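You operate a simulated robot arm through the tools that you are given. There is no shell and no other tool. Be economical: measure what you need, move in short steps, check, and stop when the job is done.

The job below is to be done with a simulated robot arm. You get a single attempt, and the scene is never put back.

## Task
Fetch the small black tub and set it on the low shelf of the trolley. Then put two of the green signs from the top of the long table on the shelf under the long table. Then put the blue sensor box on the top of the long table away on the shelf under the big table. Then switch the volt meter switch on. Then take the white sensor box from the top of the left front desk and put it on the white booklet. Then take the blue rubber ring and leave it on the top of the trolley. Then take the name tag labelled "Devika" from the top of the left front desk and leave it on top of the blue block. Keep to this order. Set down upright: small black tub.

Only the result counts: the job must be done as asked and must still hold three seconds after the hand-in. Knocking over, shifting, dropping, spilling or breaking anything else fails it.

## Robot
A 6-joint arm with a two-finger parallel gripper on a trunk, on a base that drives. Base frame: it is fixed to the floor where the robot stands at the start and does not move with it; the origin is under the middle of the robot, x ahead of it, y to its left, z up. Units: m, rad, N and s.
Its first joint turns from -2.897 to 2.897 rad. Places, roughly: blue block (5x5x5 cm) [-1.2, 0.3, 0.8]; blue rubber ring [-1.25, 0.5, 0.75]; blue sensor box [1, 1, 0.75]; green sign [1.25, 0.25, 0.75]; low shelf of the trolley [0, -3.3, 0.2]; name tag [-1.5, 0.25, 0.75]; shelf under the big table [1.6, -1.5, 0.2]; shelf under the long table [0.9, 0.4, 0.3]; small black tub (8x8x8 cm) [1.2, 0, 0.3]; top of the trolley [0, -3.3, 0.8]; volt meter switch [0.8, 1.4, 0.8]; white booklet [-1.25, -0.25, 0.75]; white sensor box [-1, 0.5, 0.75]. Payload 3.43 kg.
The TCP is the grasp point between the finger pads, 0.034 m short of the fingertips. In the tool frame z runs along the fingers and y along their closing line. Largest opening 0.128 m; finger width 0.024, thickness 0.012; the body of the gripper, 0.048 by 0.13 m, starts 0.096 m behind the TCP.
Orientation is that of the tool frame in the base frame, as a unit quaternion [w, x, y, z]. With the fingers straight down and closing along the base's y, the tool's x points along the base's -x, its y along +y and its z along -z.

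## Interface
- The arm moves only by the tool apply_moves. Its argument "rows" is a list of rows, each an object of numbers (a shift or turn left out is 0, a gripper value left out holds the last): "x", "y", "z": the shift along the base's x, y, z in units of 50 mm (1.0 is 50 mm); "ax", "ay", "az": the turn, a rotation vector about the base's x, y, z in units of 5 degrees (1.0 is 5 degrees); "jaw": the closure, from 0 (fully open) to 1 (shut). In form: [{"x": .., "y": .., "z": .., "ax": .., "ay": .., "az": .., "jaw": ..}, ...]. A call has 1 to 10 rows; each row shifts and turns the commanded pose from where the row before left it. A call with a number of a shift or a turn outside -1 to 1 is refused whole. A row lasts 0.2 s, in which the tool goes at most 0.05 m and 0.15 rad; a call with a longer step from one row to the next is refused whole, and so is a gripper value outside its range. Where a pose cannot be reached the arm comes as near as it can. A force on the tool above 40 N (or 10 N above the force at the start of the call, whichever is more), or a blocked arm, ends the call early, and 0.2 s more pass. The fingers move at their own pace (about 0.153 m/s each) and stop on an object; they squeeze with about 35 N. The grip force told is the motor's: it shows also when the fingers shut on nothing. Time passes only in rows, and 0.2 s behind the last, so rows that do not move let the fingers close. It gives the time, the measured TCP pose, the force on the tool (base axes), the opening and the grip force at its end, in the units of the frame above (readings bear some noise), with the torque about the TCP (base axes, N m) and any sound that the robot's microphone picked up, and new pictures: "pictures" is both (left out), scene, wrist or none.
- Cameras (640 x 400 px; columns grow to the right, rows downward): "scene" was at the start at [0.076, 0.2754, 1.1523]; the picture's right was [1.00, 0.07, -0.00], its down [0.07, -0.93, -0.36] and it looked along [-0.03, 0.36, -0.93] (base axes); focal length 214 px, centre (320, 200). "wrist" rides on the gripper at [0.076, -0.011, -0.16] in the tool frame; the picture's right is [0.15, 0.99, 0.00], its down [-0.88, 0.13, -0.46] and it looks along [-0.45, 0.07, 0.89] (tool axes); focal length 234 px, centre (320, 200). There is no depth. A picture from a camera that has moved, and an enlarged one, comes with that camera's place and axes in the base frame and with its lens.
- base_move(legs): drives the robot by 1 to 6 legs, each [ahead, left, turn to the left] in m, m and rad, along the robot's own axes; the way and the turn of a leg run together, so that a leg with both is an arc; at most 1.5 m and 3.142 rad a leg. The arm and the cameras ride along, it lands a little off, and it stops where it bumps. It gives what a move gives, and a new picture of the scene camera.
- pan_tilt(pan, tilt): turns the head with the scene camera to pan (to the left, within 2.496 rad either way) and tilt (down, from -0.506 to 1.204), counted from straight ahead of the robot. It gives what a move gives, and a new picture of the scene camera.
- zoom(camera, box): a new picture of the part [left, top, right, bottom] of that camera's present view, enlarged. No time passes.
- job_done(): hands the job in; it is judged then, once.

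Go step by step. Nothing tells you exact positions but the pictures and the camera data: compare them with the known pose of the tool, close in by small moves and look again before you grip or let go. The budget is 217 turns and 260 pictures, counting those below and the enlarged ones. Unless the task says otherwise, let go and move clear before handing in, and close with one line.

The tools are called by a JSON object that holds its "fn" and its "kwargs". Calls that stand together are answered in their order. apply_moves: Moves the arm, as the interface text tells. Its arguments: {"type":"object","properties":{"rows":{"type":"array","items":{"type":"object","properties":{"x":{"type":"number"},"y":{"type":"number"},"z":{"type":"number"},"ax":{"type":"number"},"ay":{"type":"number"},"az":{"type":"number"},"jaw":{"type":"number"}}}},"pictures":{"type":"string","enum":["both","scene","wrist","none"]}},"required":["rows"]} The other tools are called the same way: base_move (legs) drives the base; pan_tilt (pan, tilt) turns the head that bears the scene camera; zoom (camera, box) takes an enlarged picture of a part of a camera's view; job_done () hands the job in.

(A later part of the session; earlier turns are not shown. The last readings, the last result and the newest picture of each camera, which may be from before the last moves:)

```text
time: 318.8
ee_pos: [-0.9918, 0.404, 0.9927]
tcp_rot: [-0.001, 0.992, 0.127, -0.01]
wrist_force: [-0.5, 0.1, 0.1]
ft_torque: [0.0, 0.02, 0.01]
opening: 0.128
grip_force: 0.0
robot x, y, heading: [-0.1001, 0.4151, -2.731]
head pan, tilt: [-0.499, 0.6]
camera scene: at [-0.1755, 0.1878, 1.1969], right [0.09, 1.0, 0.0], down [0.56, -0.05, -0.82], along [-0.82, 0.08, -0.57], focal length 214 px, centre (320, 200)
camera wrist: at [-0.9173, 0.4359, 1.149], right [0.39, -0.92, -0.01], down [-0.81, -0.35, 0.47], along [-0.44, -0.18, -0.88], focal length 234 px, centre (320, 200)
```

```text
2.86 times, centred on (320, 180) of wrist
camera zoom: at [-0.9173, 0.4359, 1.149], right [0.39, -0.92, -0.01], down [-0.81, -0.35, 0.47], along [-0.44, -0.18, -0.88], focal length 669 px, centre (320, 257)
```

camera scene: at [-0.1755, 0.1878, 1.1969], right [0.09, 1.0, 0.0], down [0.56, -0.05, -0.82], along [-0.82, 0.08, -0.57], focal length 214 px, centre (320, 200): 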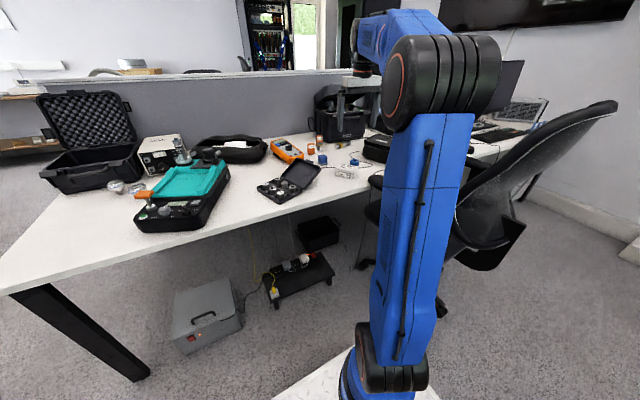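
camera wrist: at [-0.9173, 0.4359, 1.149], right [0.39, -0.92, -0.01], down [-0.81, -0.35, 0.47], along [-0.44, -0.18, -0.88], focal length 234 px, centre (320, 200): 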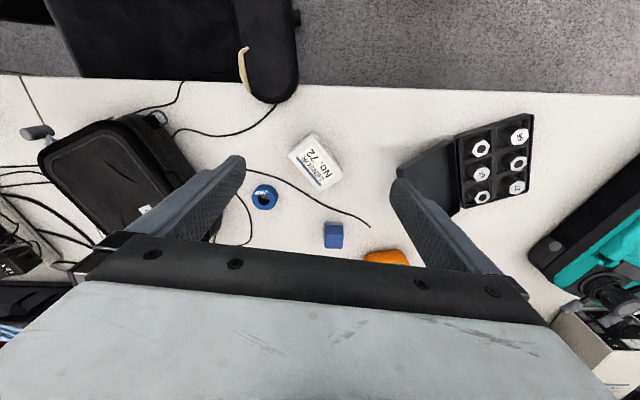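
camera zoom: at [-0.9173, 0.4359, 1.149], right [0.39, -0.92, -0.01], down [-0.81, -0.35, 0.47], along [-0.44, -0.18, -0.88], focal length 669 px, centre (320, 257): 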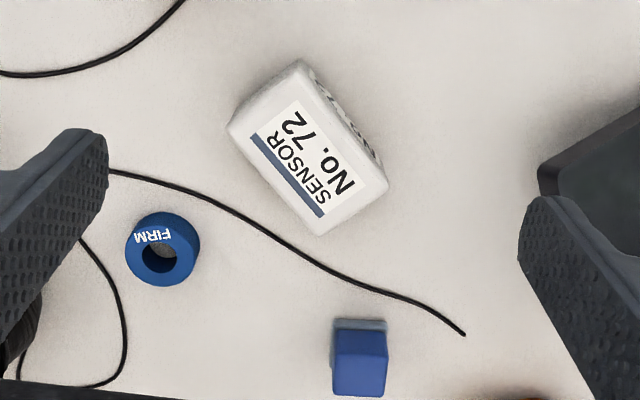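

{"fn": "zoom", "kwargs": {"camera": "scene", "box": [130, 100, 370, 240]}}

```text
2.67 times, centred on (250, 170) of scene
camera zoom: at [-0.1755, 0.1878, 1.1969], right [0.09, 1.0, 0.0], down [0.56, -0.05, -0.82], along [-0.82, 0.08, -0.57], focal length 572 px, centre (507, 280)
```

zoom: 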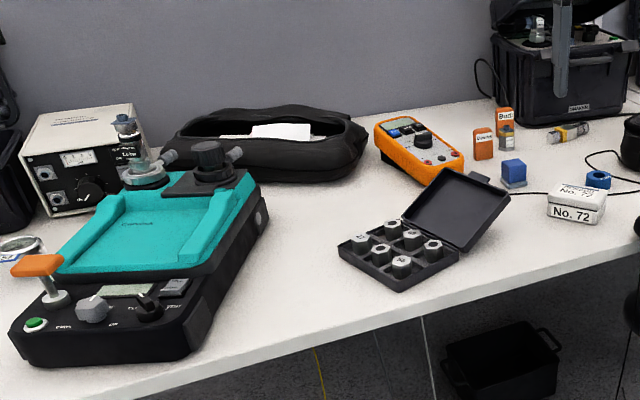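

White box centre ≈(-1.045, 0.393), long axis at ~65°. Rotate the tool to match and go above it.

{"fn": "apply_moves", "kwargs": {"rows": [{"az": -1, "x": -0.3, "y": -0.05}, {"az": -1, "x": -0.3, "y": -0.05}, {"az": -1, "x": -0.3, "y": -0.05}, {"az": -1, "x": -0.1}, {"az": -1}, {"az": -1, "z": -0.5}, {"az": -1, "z": -0.7}, {"az": -0.9, "z": -0.7}, {"z": -0.6}, {"x": 0}], "pictures": "wrist"}}

```text
time: 321.0
ee_pos: [-1.0447, 0.3969, 0.8681]
tcp_rot: [-0.005, 0.976, -0.216, -0.01]
wrist_force: [0.5, 0.5, -0.2]
ft_torque: [0.0, 0.0, -0.02]
opening: 0.1282
grip_force: 0.1
robot x, y, heading: [-0.099, 0.4132, -2.74]
head pan, tilt: [-0.499, 0.6]
camera wrist: at [-0.9666, 0.3733, 1.0244], right [-0.28, -0.96, -0.01], down [-0.85, 0.25, 0.47], along [-0.45, 0.14, -0.88], focal length 234 px, centre (320, 200)
```

wrist: 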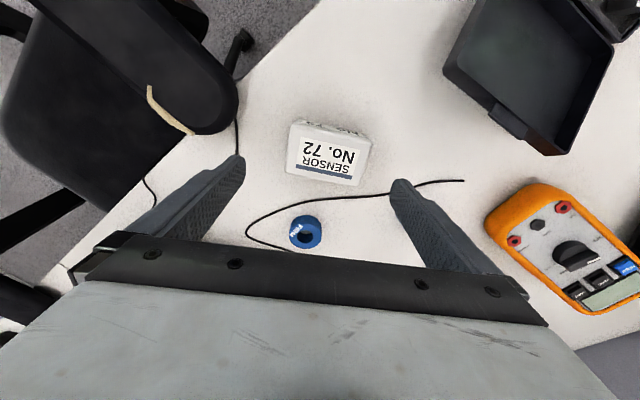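

{"fn": "apply_moves", "kwargs": {"rows": [{"x": 0.03, "y": -0.14, "az": -0.6, "z": -0.5}, {"z": -0.6}, {"z": -0.4}, {"x": 0}], "pictures": "wrist"}}

```text
time: 322.0
ee_pos: [-1.0428, 0.3894, 0.7917]
tcp_rot: [-0.005, 0.971, -0.24, -0.009]
wrist_force: [0.0, 0.0, 0.2]
ft_torque: [0.01, 0.0, -0.02]
opening: 0.1281
grip_force: 0.0
robot x, y, heading: [-0.1026, 0.4127, -2.733]
head pan, tilt: [-0.499, 0.6]
camera wrist: at [-0.9677, 0.362, 0.9493], right [-0.33, -0.94, -0.01], down [-0.83, 0.29, 0.47], along [-0.44, 0.17, -0.88], focal length 234 px, centre (320, 200)
```

wrist: 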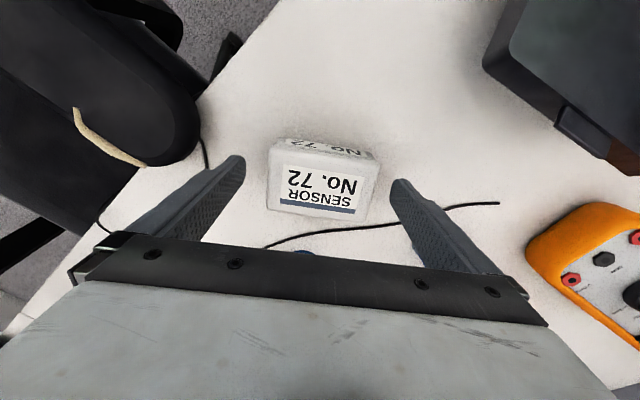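

{"fn": "apply_moves", "kwargs": {"rows": [{"z": -0.2}, {"z": -0.15}, {"x": 0}, {"jaw": 0.2}, {"jaw": 0.35}, {"jaw": 0.5}, {"x": 0}, {"x": 0}], "pictures": "wrist"}}

```text
time: 323.8
ee_pos: [-1.044, 0.3899, 0.7752]
tcp_rot: [-0.005, 0.97, -0.241, -0.01]
wrist_force: [-0.1, 1.0, -0.2]
ft_torque: [-0.06, 0.06, -0.02]
opening: 0.0915
grip_force: 35.4
robot x, y, heading: [-0.0983, 0.4144, -2.738]
head pan, tilt: [-0.499, 0.6]
camera wrist: at [-0.9673, 0.3631, 0.9327], right [-0.33, -0.94, -0.01], down [-0.83, 0.29, 0.47], along [-0.44, 0.17, -0.88], focal length 234 px, centre (320, 200)
```

wrist: 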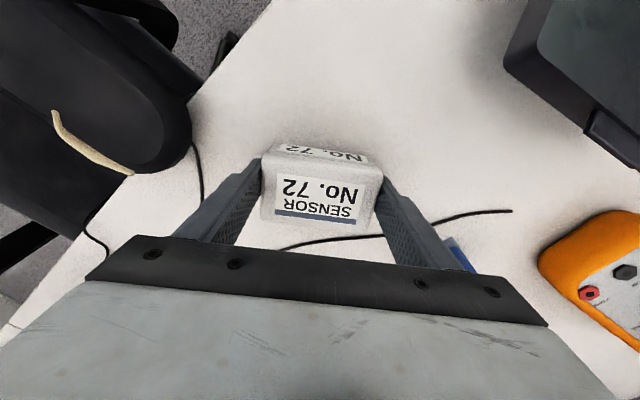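

White box held. Lift, realign the tool, then move toward the booklet.

{"fn": "apply_moves", "kwargs": {"rows": [{"z": 0.5, "jaw": 0.6}, {"z": 0.9}, {"z": 0.9}, {"z": 0.9}, {"z": 0.9, "az": 1}, {"az": 1}, {"az": 1}, {"az": 1}, {"az": 1}, {"az": 1}], "pictures": "none"}}

{"fn": "apply_moves", "kwargs": {"rows": [{"az": 1, "y": -0.7, "x": 0.3}, {"az": 1, "y": -0.7, "x": 0.3}, {"az": 1, "y": -0.7, "x": 0.3}, {"az": 1, "y": -0.7, "x": 0.3}, {"y": -0.7, "x": 0.3}, {"x": 0}], "pictures": "none"}}

```text
time: 326.0
ee_pos: [-1.0421, 0.3884, 0.9803]
tcp_rot: [-0.003, 1.0, 0.019, -0.011]
wrist_force: [-0.2, -0.6, -2.4]
ft_torque: [0.03, 0.01, -0.04]
opening: 0.0916
grip_force: 35.1
robot x, y, heading: [-0.0968, 0.4147, -2.738]
head pan, tilt: [-0.499, 0.6]
```

```text
time: 327.4
ee_pos: [-0.9675, 0.215, 0.98]
tcp_rot: [-0.001, 0.982, 0.191, -0.011]
wrist_force: [-0.4, -0.3, -1.9]
ft_torque: [-0.02, -0.07, 0.02]
opening: 0.0915
grip_force: 35.2
robot x, y, heading: [-0.1009, 0.4143, -2.74]
head pan, tilt: [-0.499, 0.6]
```

{"fn": "base_move", "kwargs": {"legs": [[0.25, 0.05, 0]]}}

{"fn": "pan_tilt", "kwargs": {"pan": 0.1, "tilt": 0.6}}

{"fn": "apply_moves", "kwargs": {"rows": [{"x": 0}], "pictures": "wrist"}}

```text
time: 329.2
ee_pos: [-1.1743, 0.0673, 0.9795]
tcp_rot: [0.0, 0.981, 0.194, -0.011]
wrist_force: [-1.1, -0.9, -1.9]
ft_torque: [-0.01, -0.01, -0.02]
opening: 0.0913
grip_force: 35.5
robot x, y, heading: [-0.3089, 0.27, -2.729]
head pan, tilt: [-0.499, 0.6]
camera scene: at [-0.3839, 0.0422, 1.1968], right [0.09, 1.0, 0.0], down [0.56, -0.05, -0.82], along [-0.82, 0.07, -0.57], focal length 214 px, centre (320, 200)
```

scene: 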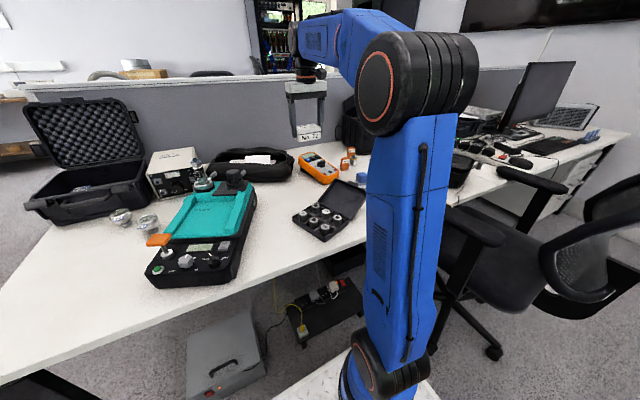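

```text
time: 330.2
ee_pos: [-1.1753, 0.0671, 0.9805]
tcp_rot: [-0.001, 0.981, 0.194, -0.011]
wrist_force: [0.3, -0.5, -1.7]
ft_torque: [0.01, -0.01, -0.01]
opening: 0.0911
grip_force: 35.3
robot x, y, heading: [-0.3126, 0.2655, -2.732]
head pan, tilt: [0.099, 0.6]
camera scene: at [-0.3731, -0.0087, 1.1968], right [-0.49, 0.87, 0.0], down [0.49, 0.28, -0.82], along [-0.72, -0.4, -0.57], focal length 214 px, centre (320, 200)
```

scene: 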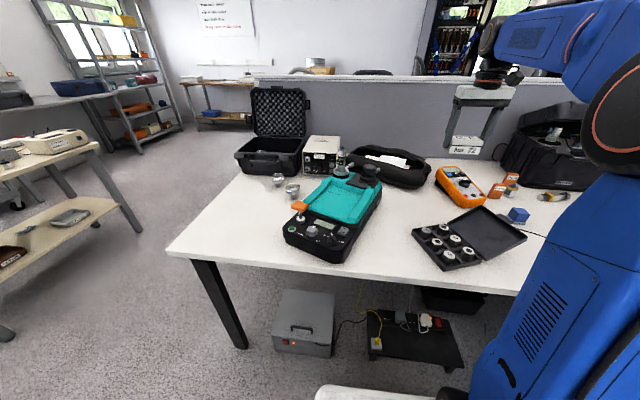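

```text
time: 330.6
ee_pos: [-1.1741, 0.0671, 0.9802]
tcp_rot: [-0.001, 0.981, 0.193, -0.011]
wrist_force: [0.0, 0.2, -1.5]
ft_torque: [0.01, -0.02, -0.02]
opening: 0.0914
grip_force: 35.2
robot x, y, heading: [-0.3089, 0.2665, -2.731]
head pan, tilt: [0.099, 0.6]
camera wrist: at [-1.1051, 0.1077, 1.1372], right [0.51, -0.86, -0.01], down [-0.76, -0.45, 0.47], along [-0.41, -0.23, -0.88], focal length 234 px, centre (320, 200)
```

wrist: 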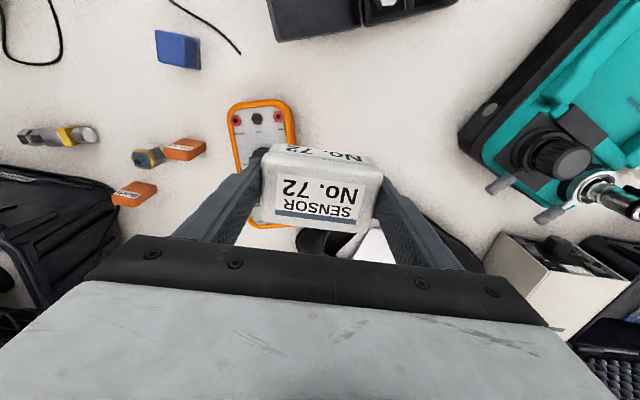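

{"fn": "zoom", "kwargs": {"camera": "scene", "box": [330, 130, 450, 200]}}

{"fn": "apply_moves", "kwargs": {"rows": [{"x": 0.1, "y": -0.8}, {"x": 0.1, "y": -0.8}, {"x": -0.2, "y": -0.8}, {"x": -0.6, "y": -0.5}, {"x": 0}], "pictures": "wrist"}}

```text
5.33 times, centred on (390, 165) of scene
camera zoom: at [-0.373, -0.0087, 1.1968], right [-0.49, 0.87, 0.0], down [0.49, 0.28, -0.82], along [-0.72, -0.4, -0.57], focal length 1144 px, centre (-53, 387)
```

zoom: 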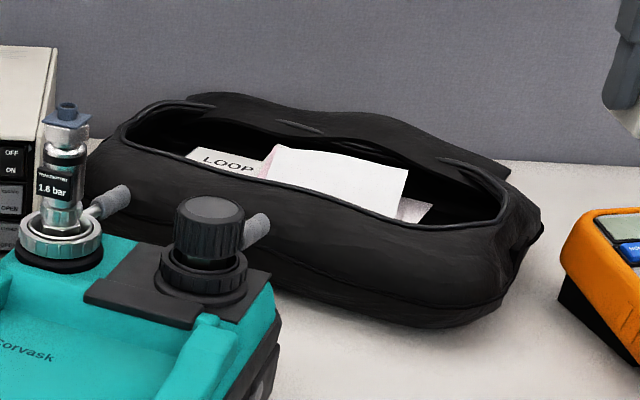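

```text
time: 331.8
ee_pos: [-1.206, -0.0799, 0.9829]
tcp_rot: [-0.001, 0.981, 0.194, -0.011]
wrist_force: [0.9, 0.0, -1.0]
ft_torque: [0.02, 0.02, 0.0]
opening: 0.0915
grip_force: 34.9
robot x, y, heading: [-0.3113, 0.2657, -2.73]
head pan, tilt: [0.099, 0.6]
camera wrist: at [-1.1358, -0.0393, 1.1384], right [0.51, -0.86, -0.01], down [-0.76, -0.45, 0.47], along [-0.41, -0.23, -0.88], focal length 234 px, centre (320, 200)
```

wrist: 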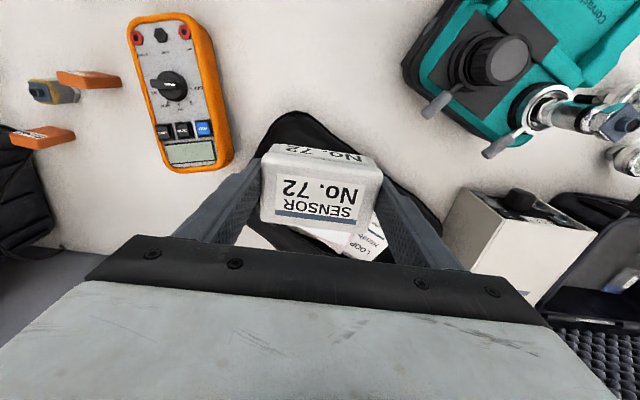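

{"fn": "base_move", "kwargs": {"legs": [[0.13, 0, 0]]}}

{"fn": "apply_moves", "kwargs": {"rows": [{"x": 0}], "pictures": "wrist"}}

{"fn": "zoom", "kwargs": {"camera": "wrist", "box": [220, 60, 500, 240]}}

```text
time: 333.1
ee_pos: [-1.3252, -0.1321, 0.9805]
tcp_rot: [0.0, 0.981, 0.193, -0.011]
wrist_force: [0.0, 0.5, -0.5]
ft_torque: [0.03, 0.0, 0.01]
opening: 0.0917
grip_force: 35.2
robot x, y, heading: [-0.4284, 0.2147, -2.734]
head pan, tilt: [0.099, 0.6]
camera scene: at [-0.4926, -0.0611, 1.1968], right [-0.49, 0.87, 0.0], down [0.49, 0.28, -0.82], along [-0.72, -0.4, -0.57], focal length 214 px, centre (320, 200)
```

scene: 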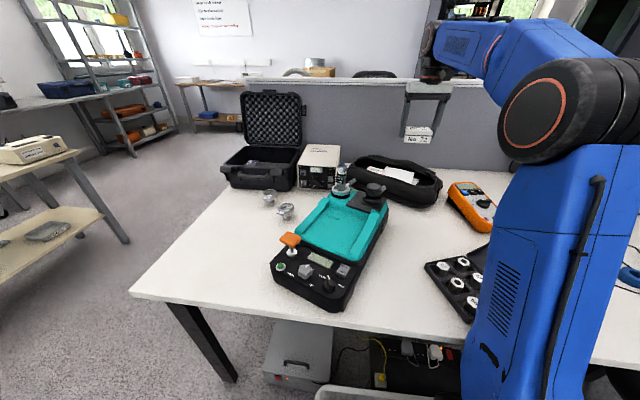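

```text
time: 333.5
ee_pos: [-1.325, -0.1333, 0.9815]
tcp_rot: [0.0, 0.981, 0.192, -0.01]
wrist_force: [-0.3, -0.4, -1.8]
ft_torque: [0.0, -0.01, -0.03]
opening: 0.0914
grip_force: 34.6
robot x, y, heading: [-0.43, 0.2169, -2.731]
head pan, tilt: [0.099, 0.6]
camera wrist: at [-1.2554, -0.092, 1.1383], right [0.51, -0.86, -0.01], down [-0.76, -0.45, 0.47], along [-0.41, -0.23, -0.88], focal length 234 px, centre (320, 200)
```

wrist: 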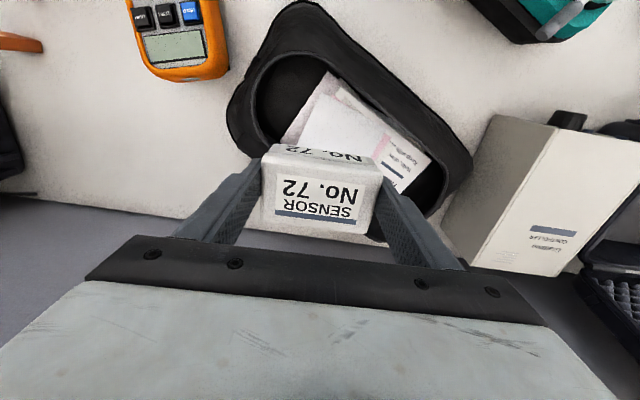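

```text
2.22 times, centred on (360, 150) of wrist
camera zoom: at [-1.2554, -0.092, 1.1383], right [0.51, -0.86, -0.01], down [-0.76, -0.45, 0.47], along [-0.41, -0.23, -0.88], focal length 520 px, centre (231, 311)
```

zoom: 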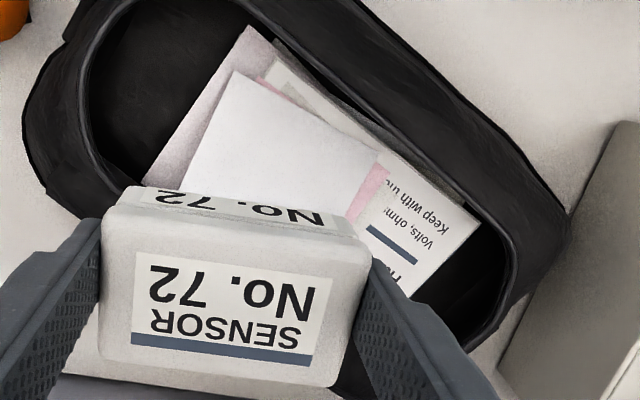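

The white booklet lies on top of papers in the pouch, centre ≈(-1.335, -0.165), edges along y. Nudge base forward and align above it.

{"fn": "base_move", "kwargs": {"legs": [[0.04, 0, 0]]}}

{"fn": "apply_moves", "kwargs": {"rows": [{"az": -0.9, "y": -0.1}, {"az": -0.9, "y": -0.1}, {"az": -0.9, "y": -0.1, "x": 0.1}, {"az": -0.9, "x": 0.1}, {"z": -0.5}, {"x": 0}], "pictures": "wrist"}}

```text
time: 334.6
ee_pos: [-1.3398, -0.1367, 0.989]
tcp_rot: [0.001, 0.981, 0.191, -0.016]
wrist_force: [-0.6, 0.2, -2.2]
ft_torque: [-0.02, 0.0, 0.0]
opening: 0.0915
grip_force: 35.3
robot x, y, heading: [-0.4462, 0.2077, -2.737]
head pan, tilt: [0.099, 0.6]
stopped in leg 1: the robot was blocked; the commanded pose is now the measured one
camera scene: at [-0.5091, -0.0696, 1.1972], right [-0.49, 0.87, 0.0], down [0.49, 0.27, -0.83], along [-0.72, -0.4, -0.56], focal length 214 px, centre (320, 200)
```

scene: 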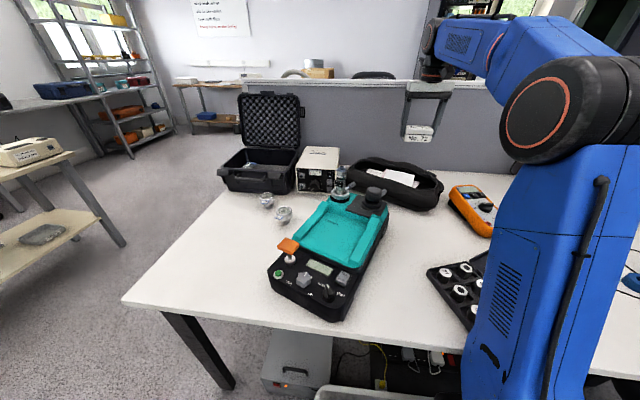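

```text
time: 335.9
ee_pos: [-1.3339, -0.1504, 0.9616]
tcp_rot: [-0.002, 0.999, 0.035, -0.014]
wrist_force: [-0.3, -0.2, -1.0]
ft_torque: [0.01, -0.02, 0.0]
opening: 0.0915
grip_force: 35.1
robot x, y, heading: [-0.4509, 0.2054, -2.731]
head pan, tilt: [0.099, 0.6]
camera wrist: at [-1.2532, -0.1333, 1.119], right [0.22, -0.98, -0.01], down [-0.86, -0.19, 0.48], along [-0.47, -0.1, -0.88], focal length 234 px, centre (320, 200)
```

wrist: 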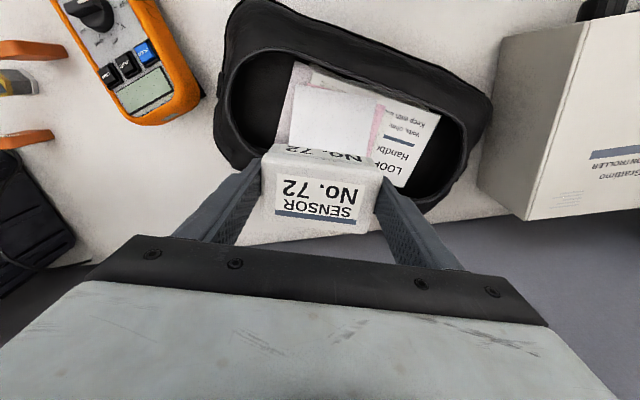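

TCP projects onto the booklet's middle. Lower straight down.

{"fn": "apply_moves", "kwargs": {"rows": [{"z": -0.8}, {"z": -0.8}, {"z": -0.6}, {"x": 0}], "pictures": "wrist"}}

{"fn": "zoom", "kwargs": {"camera": "scene", "box": [330, 60, 490, 220]}}

```text
time: 336.9
ee_pos: [-1.334, -0.1533, 0.852]
tcp_rot: [-0.002, 0.999, 0.036, -0.014]
wrist_force: [0.5, -0.9, -2.1]
ft_torque: [0.01, -0.02, 0.04]
opening: 0.0913
grip_force: 34.4
robot x, y, heading: [-0.448, 0.2032, -2.736]
head pan, tilt: [0.099, 0.6]
camera wrist: at [-1.2532, -0.1365, 1.0089], right [0.22, -0.98, -0.01], down [-0.86, -0.19, 0.48], along [-0.47, -0.1, -0.88], focal length 234 px, centre (320, 200)
```

wrist: 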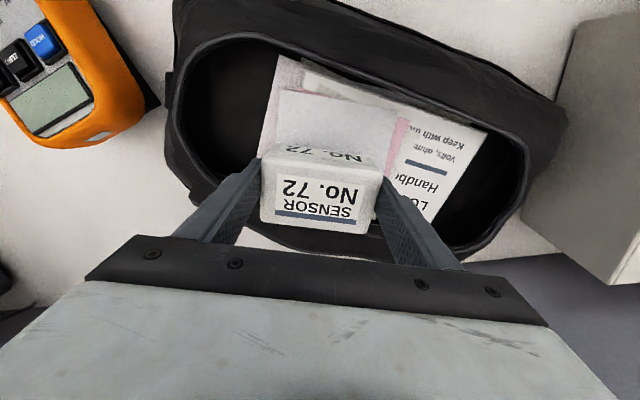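

```text
2.50 times, centred on (410, 140) of scene
camera zoom: at [-0.5123, -0.0708, 1.197], right [-0.49, 0.87, 0.0], down [0.49, 0.27, -0.83], along [-0.72, -0.4, -0.56], focal length 536 px, centre (95, 350)
```

zoom: 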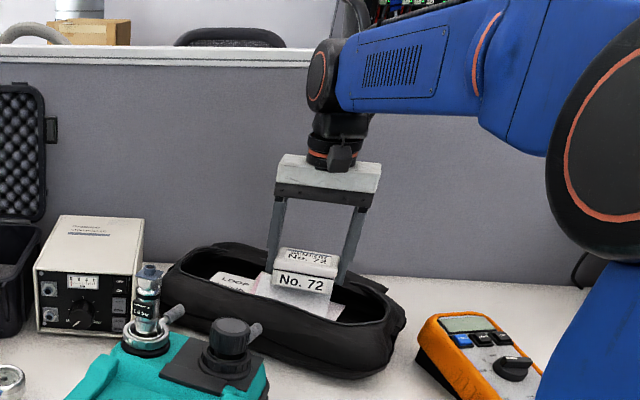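

{"fn": "apply_moves", "kwargs": {"rows": [{"x": 0.26, "y": -0.11, "z": -0.3}, {"z": -0.3}, {"z": -0.15}, {"x": 0}], "pictures": "wrist"}}

```text
time: 337.9
ee_pos: [-1.3216, -0.1596, 0.8167]
tcp_rot: [-0.001, 0.999, 0.036, -0.015]
wrist_force: [-5.2, -3.2, 32.4]
ft_torque: [-0.45, 0.12, -0.15]
opening: 0.0919
grip_force: 35.3
robot x, y, heading: [-0.4506, 0.2053, -2.737]
head pan, tilt: [0.099, 0.6]
camera wrist: at [-1.2404, -0.1417, 0.9721], right [0.22, -0.98, -0.01], down [-0.85, -0.19, 0.48], along [-0.47, -0.1, -0.88], focal length 234 px, centre (320, 200)
```

wrist: 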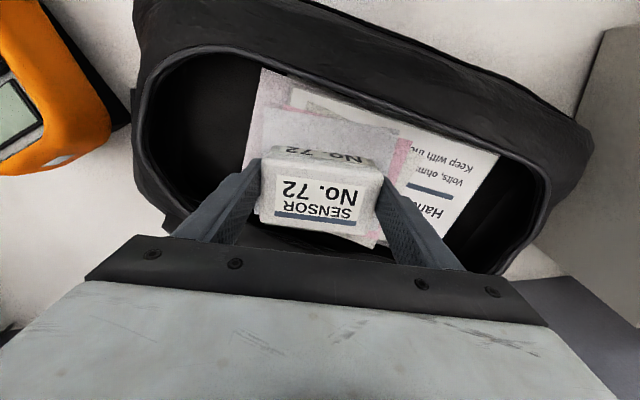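

Contact — the box is well within the booklet. Ease up 2 mm and release gently.

{"fn": "apply_moves", "kwargs": {"rows": [{"z": 0.08}, {"jaw": 0.24}, {"jaw": 0.18}, {"jaw": 0.15}, {"x": 0}, {"z": 0.4}, {"z": 0.6}, {"z": 0.8}, {"z": 0.8}, {"z": 0.8}], "pictures": "wrist"}}

{"fn": "zoom", "kwargs": {"camera": "scene", "box": [330, 120, 490, 220]}}

```text
time: 340.1
ee_pos: [-1.3192, -0.1565, 0.9863]
tcp_rot: [-0.003, 0.999, 0.035, -0.013]
wrist_force: [-1.1, -0.2, 0.1]
ft_torque: [0.0, -0.02, 0.03]
opening: 0.1085
grip_force: 0.0
robot x, y, heading: [-0.4495, 0.204, -2.737]
head pan, tilt: [0.099, 0.6]
camera wrist: at [-1.2399, -0.1402, 1.143], right [0.22, -0.98, -0.01], down [-0.86, -0.19, 0.48], along [-0.47, -0.1, -0.88], focal length 234 px, centre (320, 200)
```

wrist: 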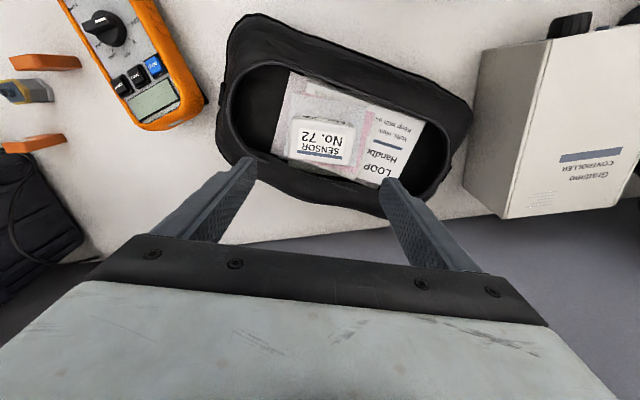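

```text
4.00 times, centred on (410, 170) of scene
camera zoom: at [-0.5131, -0.0709, 1.1968], right [-0.49, 0.87, 0.0], down [0.49, 0.27, -0.82], along [-0.72, -0.4, -0.57], focal length 858 px, centre (-40, 320)
```

zoom: 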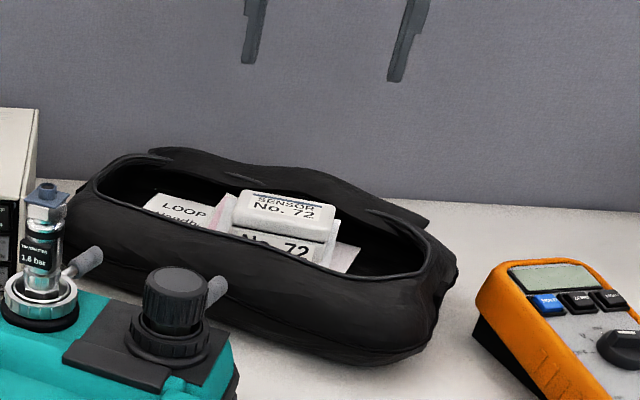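

{"fn": "zoom", "kwargs": {"camera": "wrist", "box": [220, 40, 480, 220]}}

```text
2.22 times, centred on (350, 130) of wrist
camera zoom: at [-1.2399, -0.1402, 1.143], right [0.22, -0.98, -0.01], down [-0.86, -0.19, 0.48], along [-0.47, -0.1, -0.88], focal length 520 px, centre (253, 356)
```

zoom: 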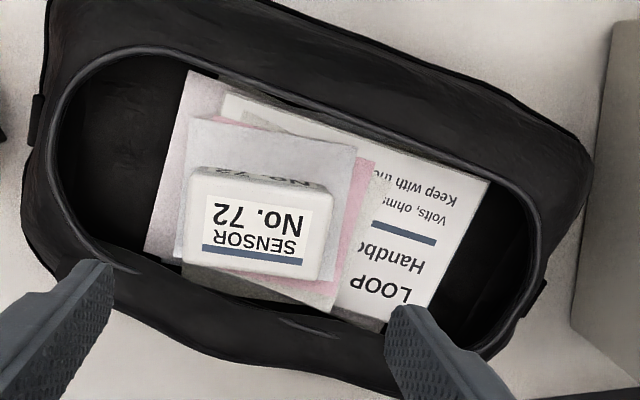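

The lower item is clearly the "LOOP Handbook" booklet with loose sheets on it; I'll shift the box ~3 cm so it's squarely over the booklet's area.

{"fn": "apply_moves", "kwargs": {"rows": [{"z": -0.8}, {"z": -0.8}, {"z": -0.8}, {"z": -0.6}, {"z": -0.3}, {"jaw": 0.4}, {"x": 0}, {"x": 0}], "pictures": "none"}}

{"fn": "apply_moves", "kwargs": {"rows": [{"z": 0.25}, {"y": -0.35}, {"y": -0.3}, {"z": -0.15}, {"z": -0.1}, {"x": 0}], "pictures": "wrist"}}

```text
time: 341.9
ee_pos: [-1.3231, -0.1586, 0.8206]
tcp_rot: [-0.002, 0.999, 0.036, -0.013]
wrist_force: [-0.6, 0.2, 0.2]
ft_torque: [-0.03, 0.02, -0.02]
opening: 0.0914
grip_force: 35.3
robot x, y, heading: [-0.4491, 0.207, -2.731]
head pan, tilt: [0.099, 0.6]
```

```text
time: 343.4
ee_pos: [-1.3187, -0.1879, 0.8231]
tcp_rot: [-0.001, 0.999, 0.036, -0.014]
wrist_force: [-0.7, -0.8, -1.8]
ft_torque: [0.02, 0.01, 0.02]
opening: 0.0911
grip_force: 35.1
robot x, y, heading: [-0.4503, 0.2075, -2.733]
head pan, tilt: [0.099, 0.6]
camera wrist: at [-1.2388, -0.171, 0.9805], right [0.22, -0.98, -0.01], down [-0.86, -0.19, 0.48], along [-0.47, -0.1, -0.88], focal length 234 px, centre (320, 200)
```

wrist: 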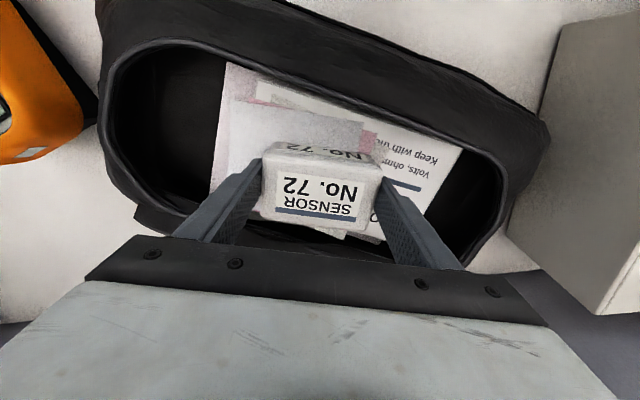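

{"fn": "apply_moves", "kwargs": {"rows": [{"z": -0.07}, {"z": -0.06}, {"x": 0}], "pictures": "none"}}

```text
time: 344.1
ee_pos: [-1.3189, -0.1891, 0.82]
tcp_rot: [-0.001, 0.999, 0.035, -0.016]
wrist_force: [1.1, 4.9, 25.5]
ft_torque: [0.25, -0.67, 0.1]
opening: 0.0912
grip_force: 34.4
robot x, y, heading: [-0.4478, 0.2073, -2.736]
head pan, tilt: [0.099, 0.6]
```

{"fn": "apply_moves", "kwargs": {"rows": [{"z": 0.05}, {"jaw": 0.24}, {"jaw": 0.18}, {"jaw": 0.15}, {"x": 0}, {"z": 0.4}, {"z": 0.6}, {"z": 0.8}, {"z": 0.8}, {"z": 0.8}], "pictures": "wrist"}}

```text
time: 346.4
ee_pos: [-1.3159, -0.1865, 0.9949]
tcp_rot: [-0.001, 0.999, 0.035, -0.016]
wrist_force: [0.2, 1.0, -0.3]
ft_torque: [0.0, 0.02, 0.0]
opening: 0.109
grip_force: 0.1
robot x, y, heading: [-0.4532, 0.2079, -2.743]
head pan, tilt: [0.099, 0.6]
camera wrist: at [-1.2344, -0.1693, 1.1505], right [0.22, -0.98, -0.01], down [-0.85, -0.19, 0.48], along [-0.47, -0.1, -0.88], focal length 234 px, centre (320, 200)
```

wrist: 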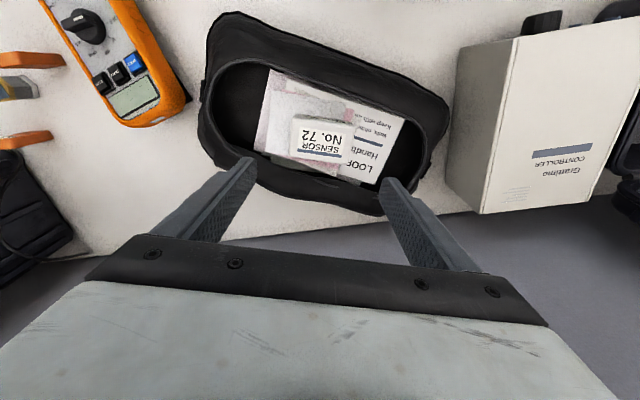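

The white box rests flat on the booklet stack. Now the blue rubber ring at ≈(-1.15, 0.455).

{"fn": "base_move", "kwargs": {"legs": [[-0.31, -0.095, 0]]}}

{"fn": "apply_moves", "kwargs": {"rows": [{"x": 0, "y": 0.95, "jaw": 0.35}, {"x": 0, "y": 0.95}, {"x": -0.1, "y": 0.95}, {"x": -0.2, "y": 0.95, "az": -0.8}, {"x": -0.2, "y": 0.95, "az": -0.8}, {"x": -0.3, "y": 0.9, "az": -0.8}, {"x": -0.3, "y": 0.9, "az": -0.7}, {"x": -0.2, "y": 0.9}, {"x": -0.2, "y": 0.7}, {"x": 0}], "pictures": "none"}}

```text
time: 348.5
ee_pos: [-1.0709, 0.0162, 0.9882]
tcp_rot: [-0.002, 0.999, 0.038, -0.013]
wrist_force: [0.1, 0.4, -0.3]
ft_torque: [-0.02, 0.0, 0.02]
opening: 0.1087
grip_force: 0.0
robot x, y, heading: [-0.2024, 0.4195, -2.727]
head pan, tilt: [0.099, 0.6]
camera scene: at [-0.2643, 0.1408, 1.1968], right [-0.49, 0.87, 0.0], down [0.49, 0.28, -0.83], along [-0.72, -0.4, -0.57], focal length 214 px, centre (320, 200)
```

scene: 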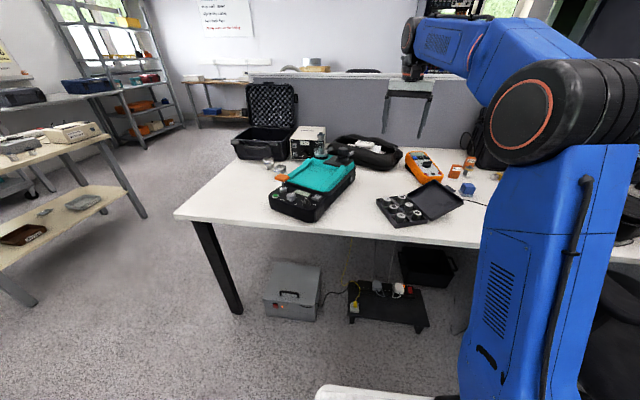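

```text
time: 350.7
ee_pos: [-1.1477, 0.4234, 0.9881]
tcp_rot: [-0.003, 0.995, -0.096, -0.013]
wrist_force: [-0.1, 0.1, 0.4]
ft_torque: [-0.03, 0.05, -0.03]
opening: 0.0834
grip_force: 0.0
robot x, y, heading: [-0.2021, 0.4187, -2.728]
head pan, tilt: [0.099, 0.6]
```

{"fn": "apply_moves", "kwargs": {"rows": [{"y": 0.3, "z": -0.8}, {"y": 0.3, "z": -0.8}, {"z": -0.7}, {"x": 0}], "pictures": "none"}}

{"fn": "zoom", "kwargs": {"camera": "wrist", "box": [200, 90, 440, 240]}}

```text
time: 351.7
ee_pos: [-1.1476, 0.4564, 0.8732]
tcp_rot: [-0.003, 0.995, -0.097, -0.013]
wrist_force: [0.5, 0.6, 0.3]
ft_torque: [-0.01, -0.02, 0.01]
opening: 0.0832
grip_force: 0.0
robot x, y, heading: [-0.206, 0.4153, -2.728]
head pan, tilt: [0.099, 0.6]
```

```text
2.67 times, centred on (320, 165) of wrist
camera zoom: at [-1.0657, 0.4516, 1.0293], right [-0.05, -1.0, -0.01], down [-0.88, 0.04, 0.48], along [-0.48, 0.03, -0.88], focal length 624 px, centre (320, 293)
```

zoom: 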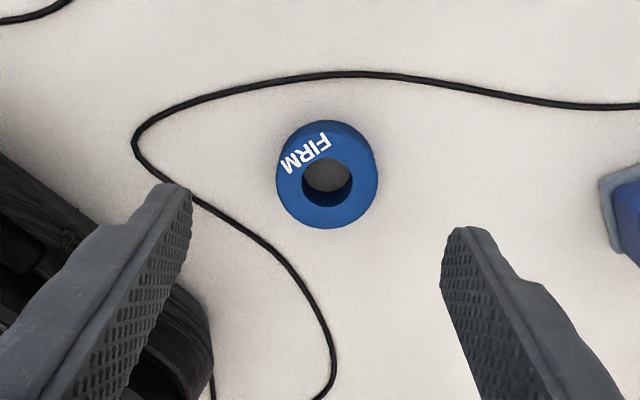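

Ring centred; the cable clears the finger tracks. Descend and grip.

{"fn": "apply_moves", "kwargs": {"rows": [{"x": -0.07, "y": -0.03, "z": -0.7}, {"z": -0.7}, {"z": -0.4}, {"z": -0.16}, {"x": 0}, {"jaw": 0.6}, {"jaw": 0.75}, {"x": 0}, {"x": 0}], "pictures": "wrist"}}

```text
time: 353.7
ee_pos: [-1.1493, 0.4527, 0.7751]
tcp_rot: [-0.004, 0.995, -0.096, -0.012]
wrist_force: [-0.7, -0.2, 1.1]
ft_torque: [0.04, 0.02, 0.07]
opening: 0.0456
grip_force: 35.8
robot x, y, heading: [-0.1987, 0.4227, -2.731]
head pan, tilt: [0.099, 0.6]
camera wrist: at [-1.0679, 0.4489, 0.931], right [-0.05, -1.0, -0.01], down [-0.88, 0.04, 0.48], along [-0.48, 0.03, -0.88], focal length 234 px, centre (320, 200)
```

wrist: 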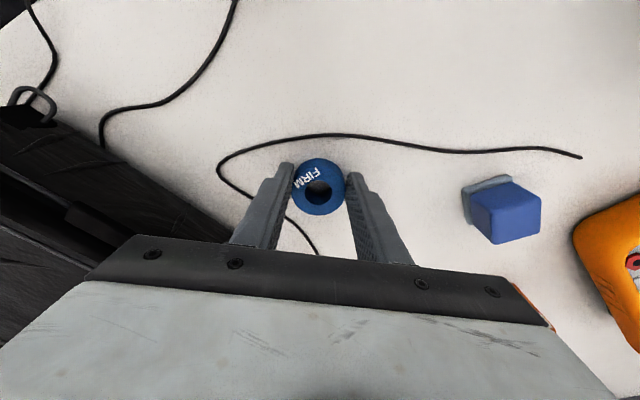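

Ring gripped (0.046 m). Lift, centre the arm, then drive down the lane to the trolley.

{"fn": "apply_moves", "kwargs": {"rows": [{"z": 0.7, "jaw": 0.85}, {"z": 0.9}, {"z": 0.9}, {"z": 0.9}, {"z": 0.9}, {"x": 0.4, "y": -0.85}, {"x": 0.4, "y": -0.85}, {"x": 0.4, "y": -0.85}, {"x": 0.4, "y": -0.85}, {"x": 0.4, "y": -0.85}], "pictures": "none"}}

```text
time: 355.9
ee_pos: [-1.0475, 0.2402, 0.9916]
tcp_rot: [-0.003, 0.995, -0.096, -0.012]
wrist_force: [0.5, 0.3, 0.4]
ft_torque: [-0.01, -0.02, -0.01]
opening: 0.0458
grip_force: 34.9
robot x, y, heading: [-0.2037, 0.4204, -2.732]
head pan, tilt: [0.099, 0.6]
```

{"fn": "base_move", "kwargs": {"legs": [[-0.2, 0, 0], [0, 0.95, 0], [0, 0, 1.56], [0.85, 0, 0]]}}

```text
time: 370.0
ee_pos: [0.9267, -1.9792, 0.992]
tcp_rot: [0.006, 0.765, 0.644, -0.011]
wrist_force: [-0.2, 0.0, -1.2]
ft_torque: [-0.04, 0.01, -0.01]
opening: 0.0457
grip_force: 35.2
robot x, y, heading: [0.7277, -1.1375, -1.134]
head pan, tilt: [0.099, 0.6]
camera scene: at [1.0076, -1.192, 1.1969], right [-0.86, -0.51, 0.0], down [-0.29, 0.49, -0.83], along [0.42, -0.71, -0.57], focal length 214 px, centre (320, 200)
```

scene: 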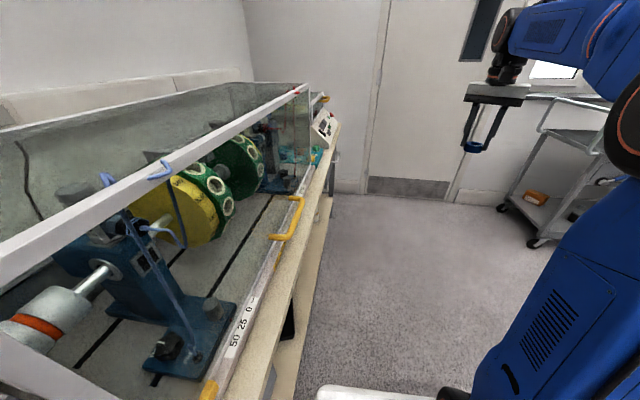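

{"fn": "base_move", "kwargs": {"legs": [[0.3, -0.1, 0], [0.53, -0.06, 0], [0, 0, -1.196]]}}

{"fn": "pan_tilt", "kwargs": {"pan": 0.1, "tilt": 0.5}}

{"fn": "zoom", "kwargs": {"camera": "scene", "box": [200, 80, 480, 260]}}

```text
time: 376.9
ee_pos: [0.4249, -2.6545, 0.9912]
tcp_rot: [0.001, 0.961, 0.276, -0.013]
wrist_force: [1.2, -0.3, -1.8]
ft_torque: [-0.04, 0.02, 0.0]
opening: 0.0457
grip_force: 35.5
robot x, y, heading: [0.9191, -1.9434, -1.973]
head pan, tilt: [0.099, 0.6]
stopped in leg 3: the robot was blocked; the commanded pose is now the measured one
camera scene: at [1.0638, -2.1888, 1.1969], right [-0.95, 0.3, 0.0], down [0.17, 0.54, -0.83], along [-0.25, -0.79, -0.56], focal length 214 px, centre (320, 200)
```

scene: 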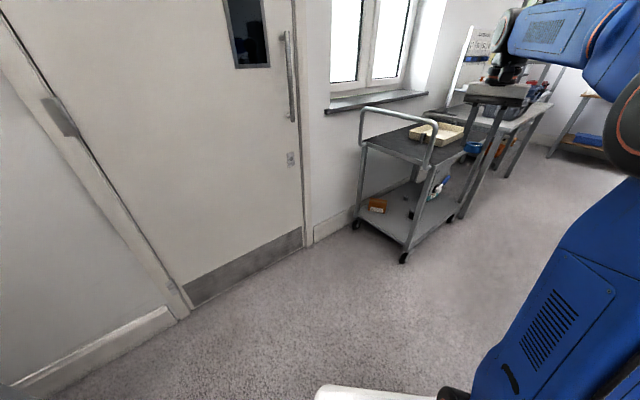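

```text
time: 377.6
ee_pos: [0.4246, -2.6547, 0.9909]
tcp_rot: [0.002, 0.961, 0.277, -0.013]
wrist_force: [0.7, -0.2, 0.2]
ft_torque: [-0.02, -0.04, -0.02]
opening: 0.0454
grip_force: 35.0
robot x, y, heading: [0.9208, -1.9472, -1.971]
head pan, tilt: [0.099, 0.499]
camera scene: at [1.063, -2.1913, 1.2059], right [-0.95, 0.3, 0.0], down [0.14, 0.46, -0.88], along [-0.26, -0.84, -0.48], focal length 214 px, centre (320, 200)
```

scene: 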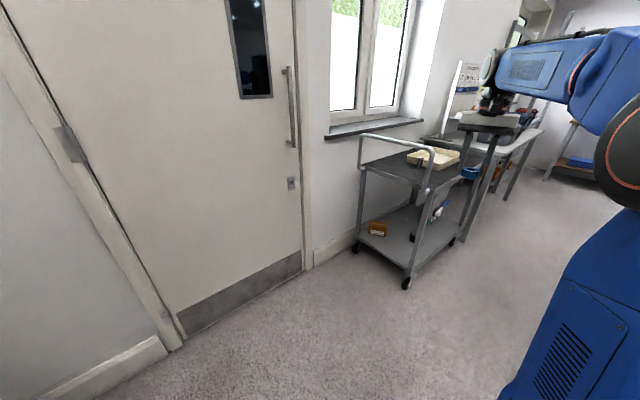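

```text
2.22 times, centred on (340, 170) of scene
camera zoom: at [1.063, -2.1913, 1.2059], right [-0.95, 0.3, 0.0], down [0.14, 0.46, -0.88], along [-0.26, -0.84, -0.48], focal length 477 px, centre (276, 267)
```

zoom: 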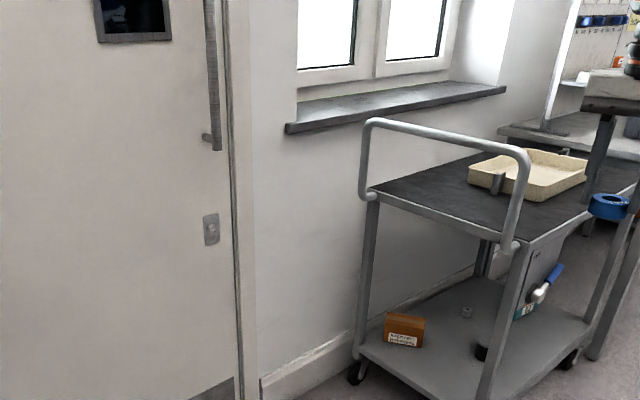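

The base brushed the big table when turning, so go ahead first, then turn. Trolley top (z≈0.71) has a free mat area near (0.12, -3.17).

{"fn": "base_move", "kwargs": {"legs": [[0.3, -0.05, 0], [0, 0, -0.23], [0.22, 0, 0]]}}

{"fn": "apply_moves", "kwargs": {"rows": [{"x": 0}], "pictures": "wrist"}}

```text
time: 381.7
ee_pos: [-0.0212, -2.958, 0.9908]
tcp_rot: [0.0, 0.987, 0.163, -0.013]
wrist_force: [-0.1, 0.4, 0.5]
ft_torque: [0.02, 0.01, -0.02]
opening: 0.0457
grip_force: 34.7
robot x, y, heading: [0.6239, -2.3814, -2.205]
head pan, tilt: [0.099, 0.499]
camera scene: at [0.7071, -2.654, 1.2059], right [-0.86, 0.51, 0.0], down [0.24, 0.41, -0.88], along [-0.45, -0.75, -0.48], focal length 214 px, centre (320, 200)
```

scene: 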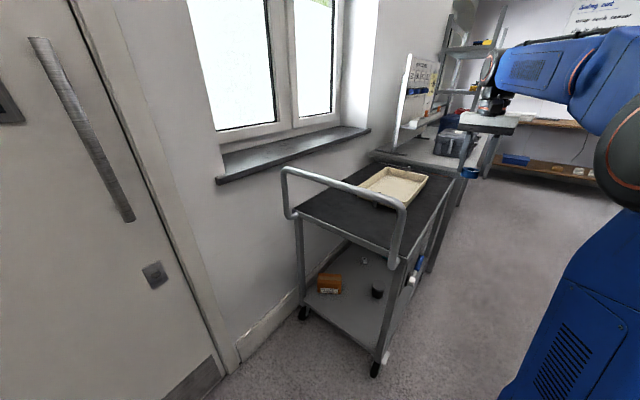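

```text
time: 382.1
ee_pos: [-0.0209, -2.9577, 0.9909]
tcp_rot: [-0.001, 0.987, 0.163, -0.013]
wrist_force: [0.4, -1.2, -0.4]
ft_torque: [-0.02, -0.01, 0.01]
opening: 0.0457
grip_force: 34.8
robot x, y, heading: [0.6239, -2.3803, -2.204]
head pan, tilt: [0.099, 0.499]
camera wrist: at [0.052, -2.9209, 1.1473], right [0.46, -0.89, -0.01], down [-0.78, -0.41, 0.48], along [-0.43, -0.21, -0.88], focal length 234 px, centre (320, 200)
```

wrist: 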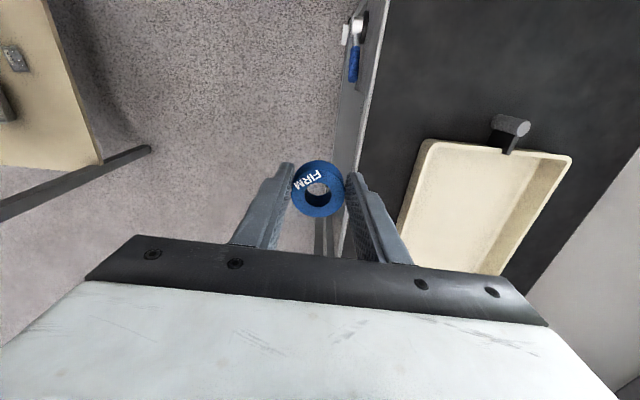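

The mat's free patch is near (0.115, -3.125). Rotate the tool so the camera stays clear of the handle, and move above it.

{"fn": "apply_moves", "kwargs": {"rows": [{"az": 1}, {"az": 1}, {"az": 1}, {"az": 1}, {"az": 1, "x": 0.54, "y": -0.67}, {"az": 1, "x": 0.54, "y": -0.67}, {"az": 1, "x": 0.54, "y": -0.67}, {"az": 1, "x": 0.54, "y": -0.67}, {"az": 1, "x": 0.54, "y": -0.67}, {"x": 0}], "pictures": "both"}}

```text
time: 384.3
ee_pos: [0.1137, -3.1234, 0.9915]
tcp_rot: [0.005, 0.849, 0.529, -0.012]
wrist_force: [-0.5, -0.6, -1.2]
ft_torque: [0.0, -0.01, 0.02]
opening: 0.0455
grip_force: 34.7
robot x, y, heading: [0.6263, -2.3795, -2.207]
head pan, tilt: [0.099, 0.499]
camera scene: at [0.7072, -2.654, 1.2059], right [-0.86, 0.51, 0.0], down [0.24, 0.41, -0.88], along [-0.45, -0.75, -0.48], focal length 214 px, centre (320, 200)
camera wrist: at [0.1401, -3.0463, 1.1478], right [0.95, -0.3, -0.01], down [-0.26, -0.84, 0.48], along [-0.15, -0.45, -0.88], focal length 234 px, centre (320, 200)
```

scene: 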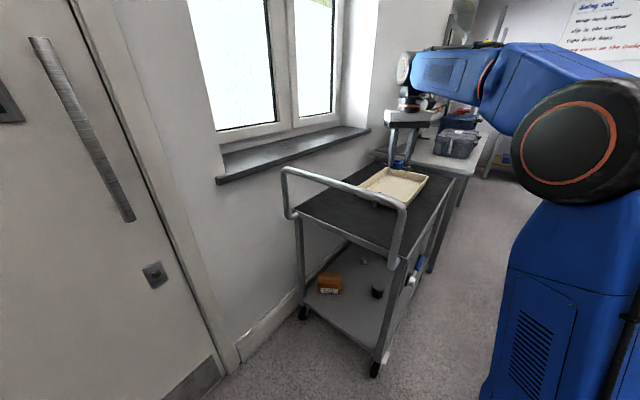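
wrist: 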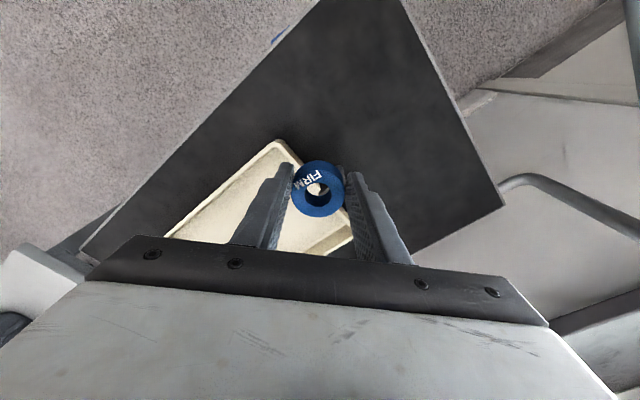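

{"fn": "apply_moves", "kwargs": {"rows": [{"y": 0.2, "z": -0.8}, {"z": -0.9}, {"z": -0.9}, {"z": -0.9}, {"x": 0}], "pictures": "wrist"}}

```text
time: 385.5
ee_pos: [0.1143, -3.112, 0.8174]
tcp_rot: [0.004, 0.849, 0.528, -0.013]
wrist_force: [-0.2, -0.1, 0.7]
ft_torque: [0.01, 0.0, 0.03]
opening: 0.0453
grip_force: 35.3
robot x, y, heading: [0.6232, -2.3802, -2.205]
head pan, tilt: [0.099, 0.499]
camera wrist: at [0.1418, -3.0349, 0.9747], right [0.95, -0.31, -0.01], down [-0.26, -0.84, 0.48], along [-0.15, -0.45, -0.88], focal length 234 px, centre (320, 200)
```

wrist: 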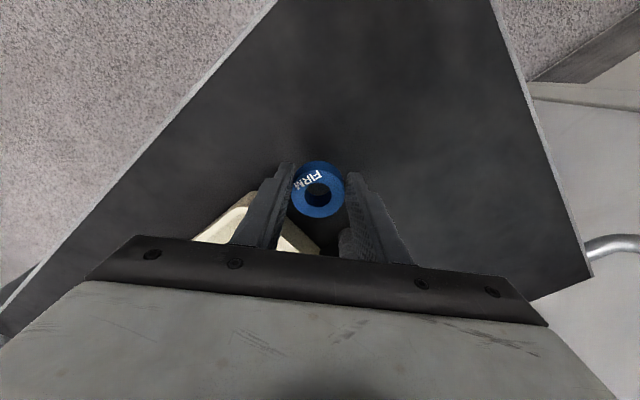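

{"fn": "apply_moves", "kwargs": {"rows": [{"z": -0.5}, {"z": -0.3}, {"z": -0.15}, {"x": 0}], "pictures": "none"}}

```text
time: 386.1
ee_pos: [0.1146, -3.1124, 0.7935]
tcp_rot: [0.007, 0.849, 0.528, -0.018]
wrist_force: [6.7, 9.4, 19.9]
ft_torque: [0.33, -0.27, 0.06]
opening: 0.0458
grip_force: 34.7
robot x, y, heading: [0.6222, -2.3812, -2.207]
head pan, tilt: [0.099, 0.499]
stopped in row 2: the force on the tool passed its limit at 58 N (the readings are from after the stop); the commanded pose is now the measured one
```

{"fn": "apply_moves", "kwargs": {"rows": [{"z": 0.04}, {"x": 0}], "pictures": "wrist"}}

{"fn": "zoom", "kwargs": {"camera": "scene", "box": [320, 130, 480, 270]}}

```text
time: 386.7
ee_pos: [0.1125, -3.1141, 0.7948]
tcp_rot: [0.007, 0.849, 0.528, -0.017]
wrist_force: [3.5, 3.8, 9.2]
ft_torque: [0.11, -0.14, 0.09]
opening: 0.0456
grip_force: 35.3
robot x, y, heading: [0.6274, -2.384, -2.213]
head pan, tilt: [0.099, 0.499]
camera wrist: at [0.1411, -3.0346, 0.9495], right [0.95, -0.31, -0.01], down [-0.26, -0.83, 0.49], along [-0.16, -0.46, -0.87], focal length 234 px, centre (320, 200)
```

wrist: 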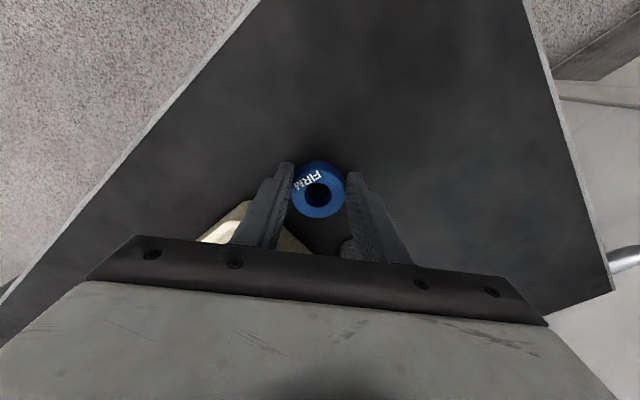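

```text
2.86 times, centred on (400, 200) of scene
camera zoom: at [0.7074, -2.6536, 1.206], right [-0.86, 0.51, 0.0], down [0.24, 0.41, -0.88], along [-0.45, -0.75, -0.48], focal length 613 px, centre (91, 200)
```

zoom: 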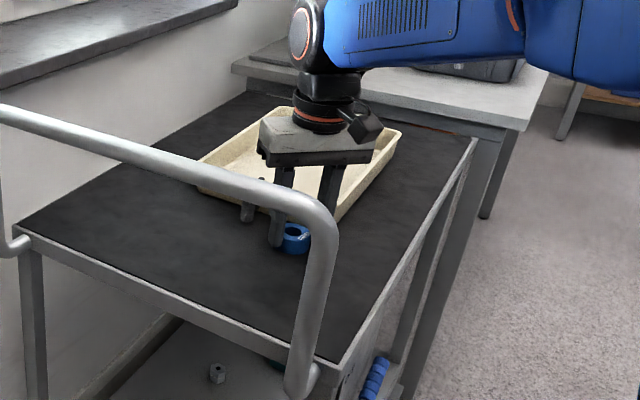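

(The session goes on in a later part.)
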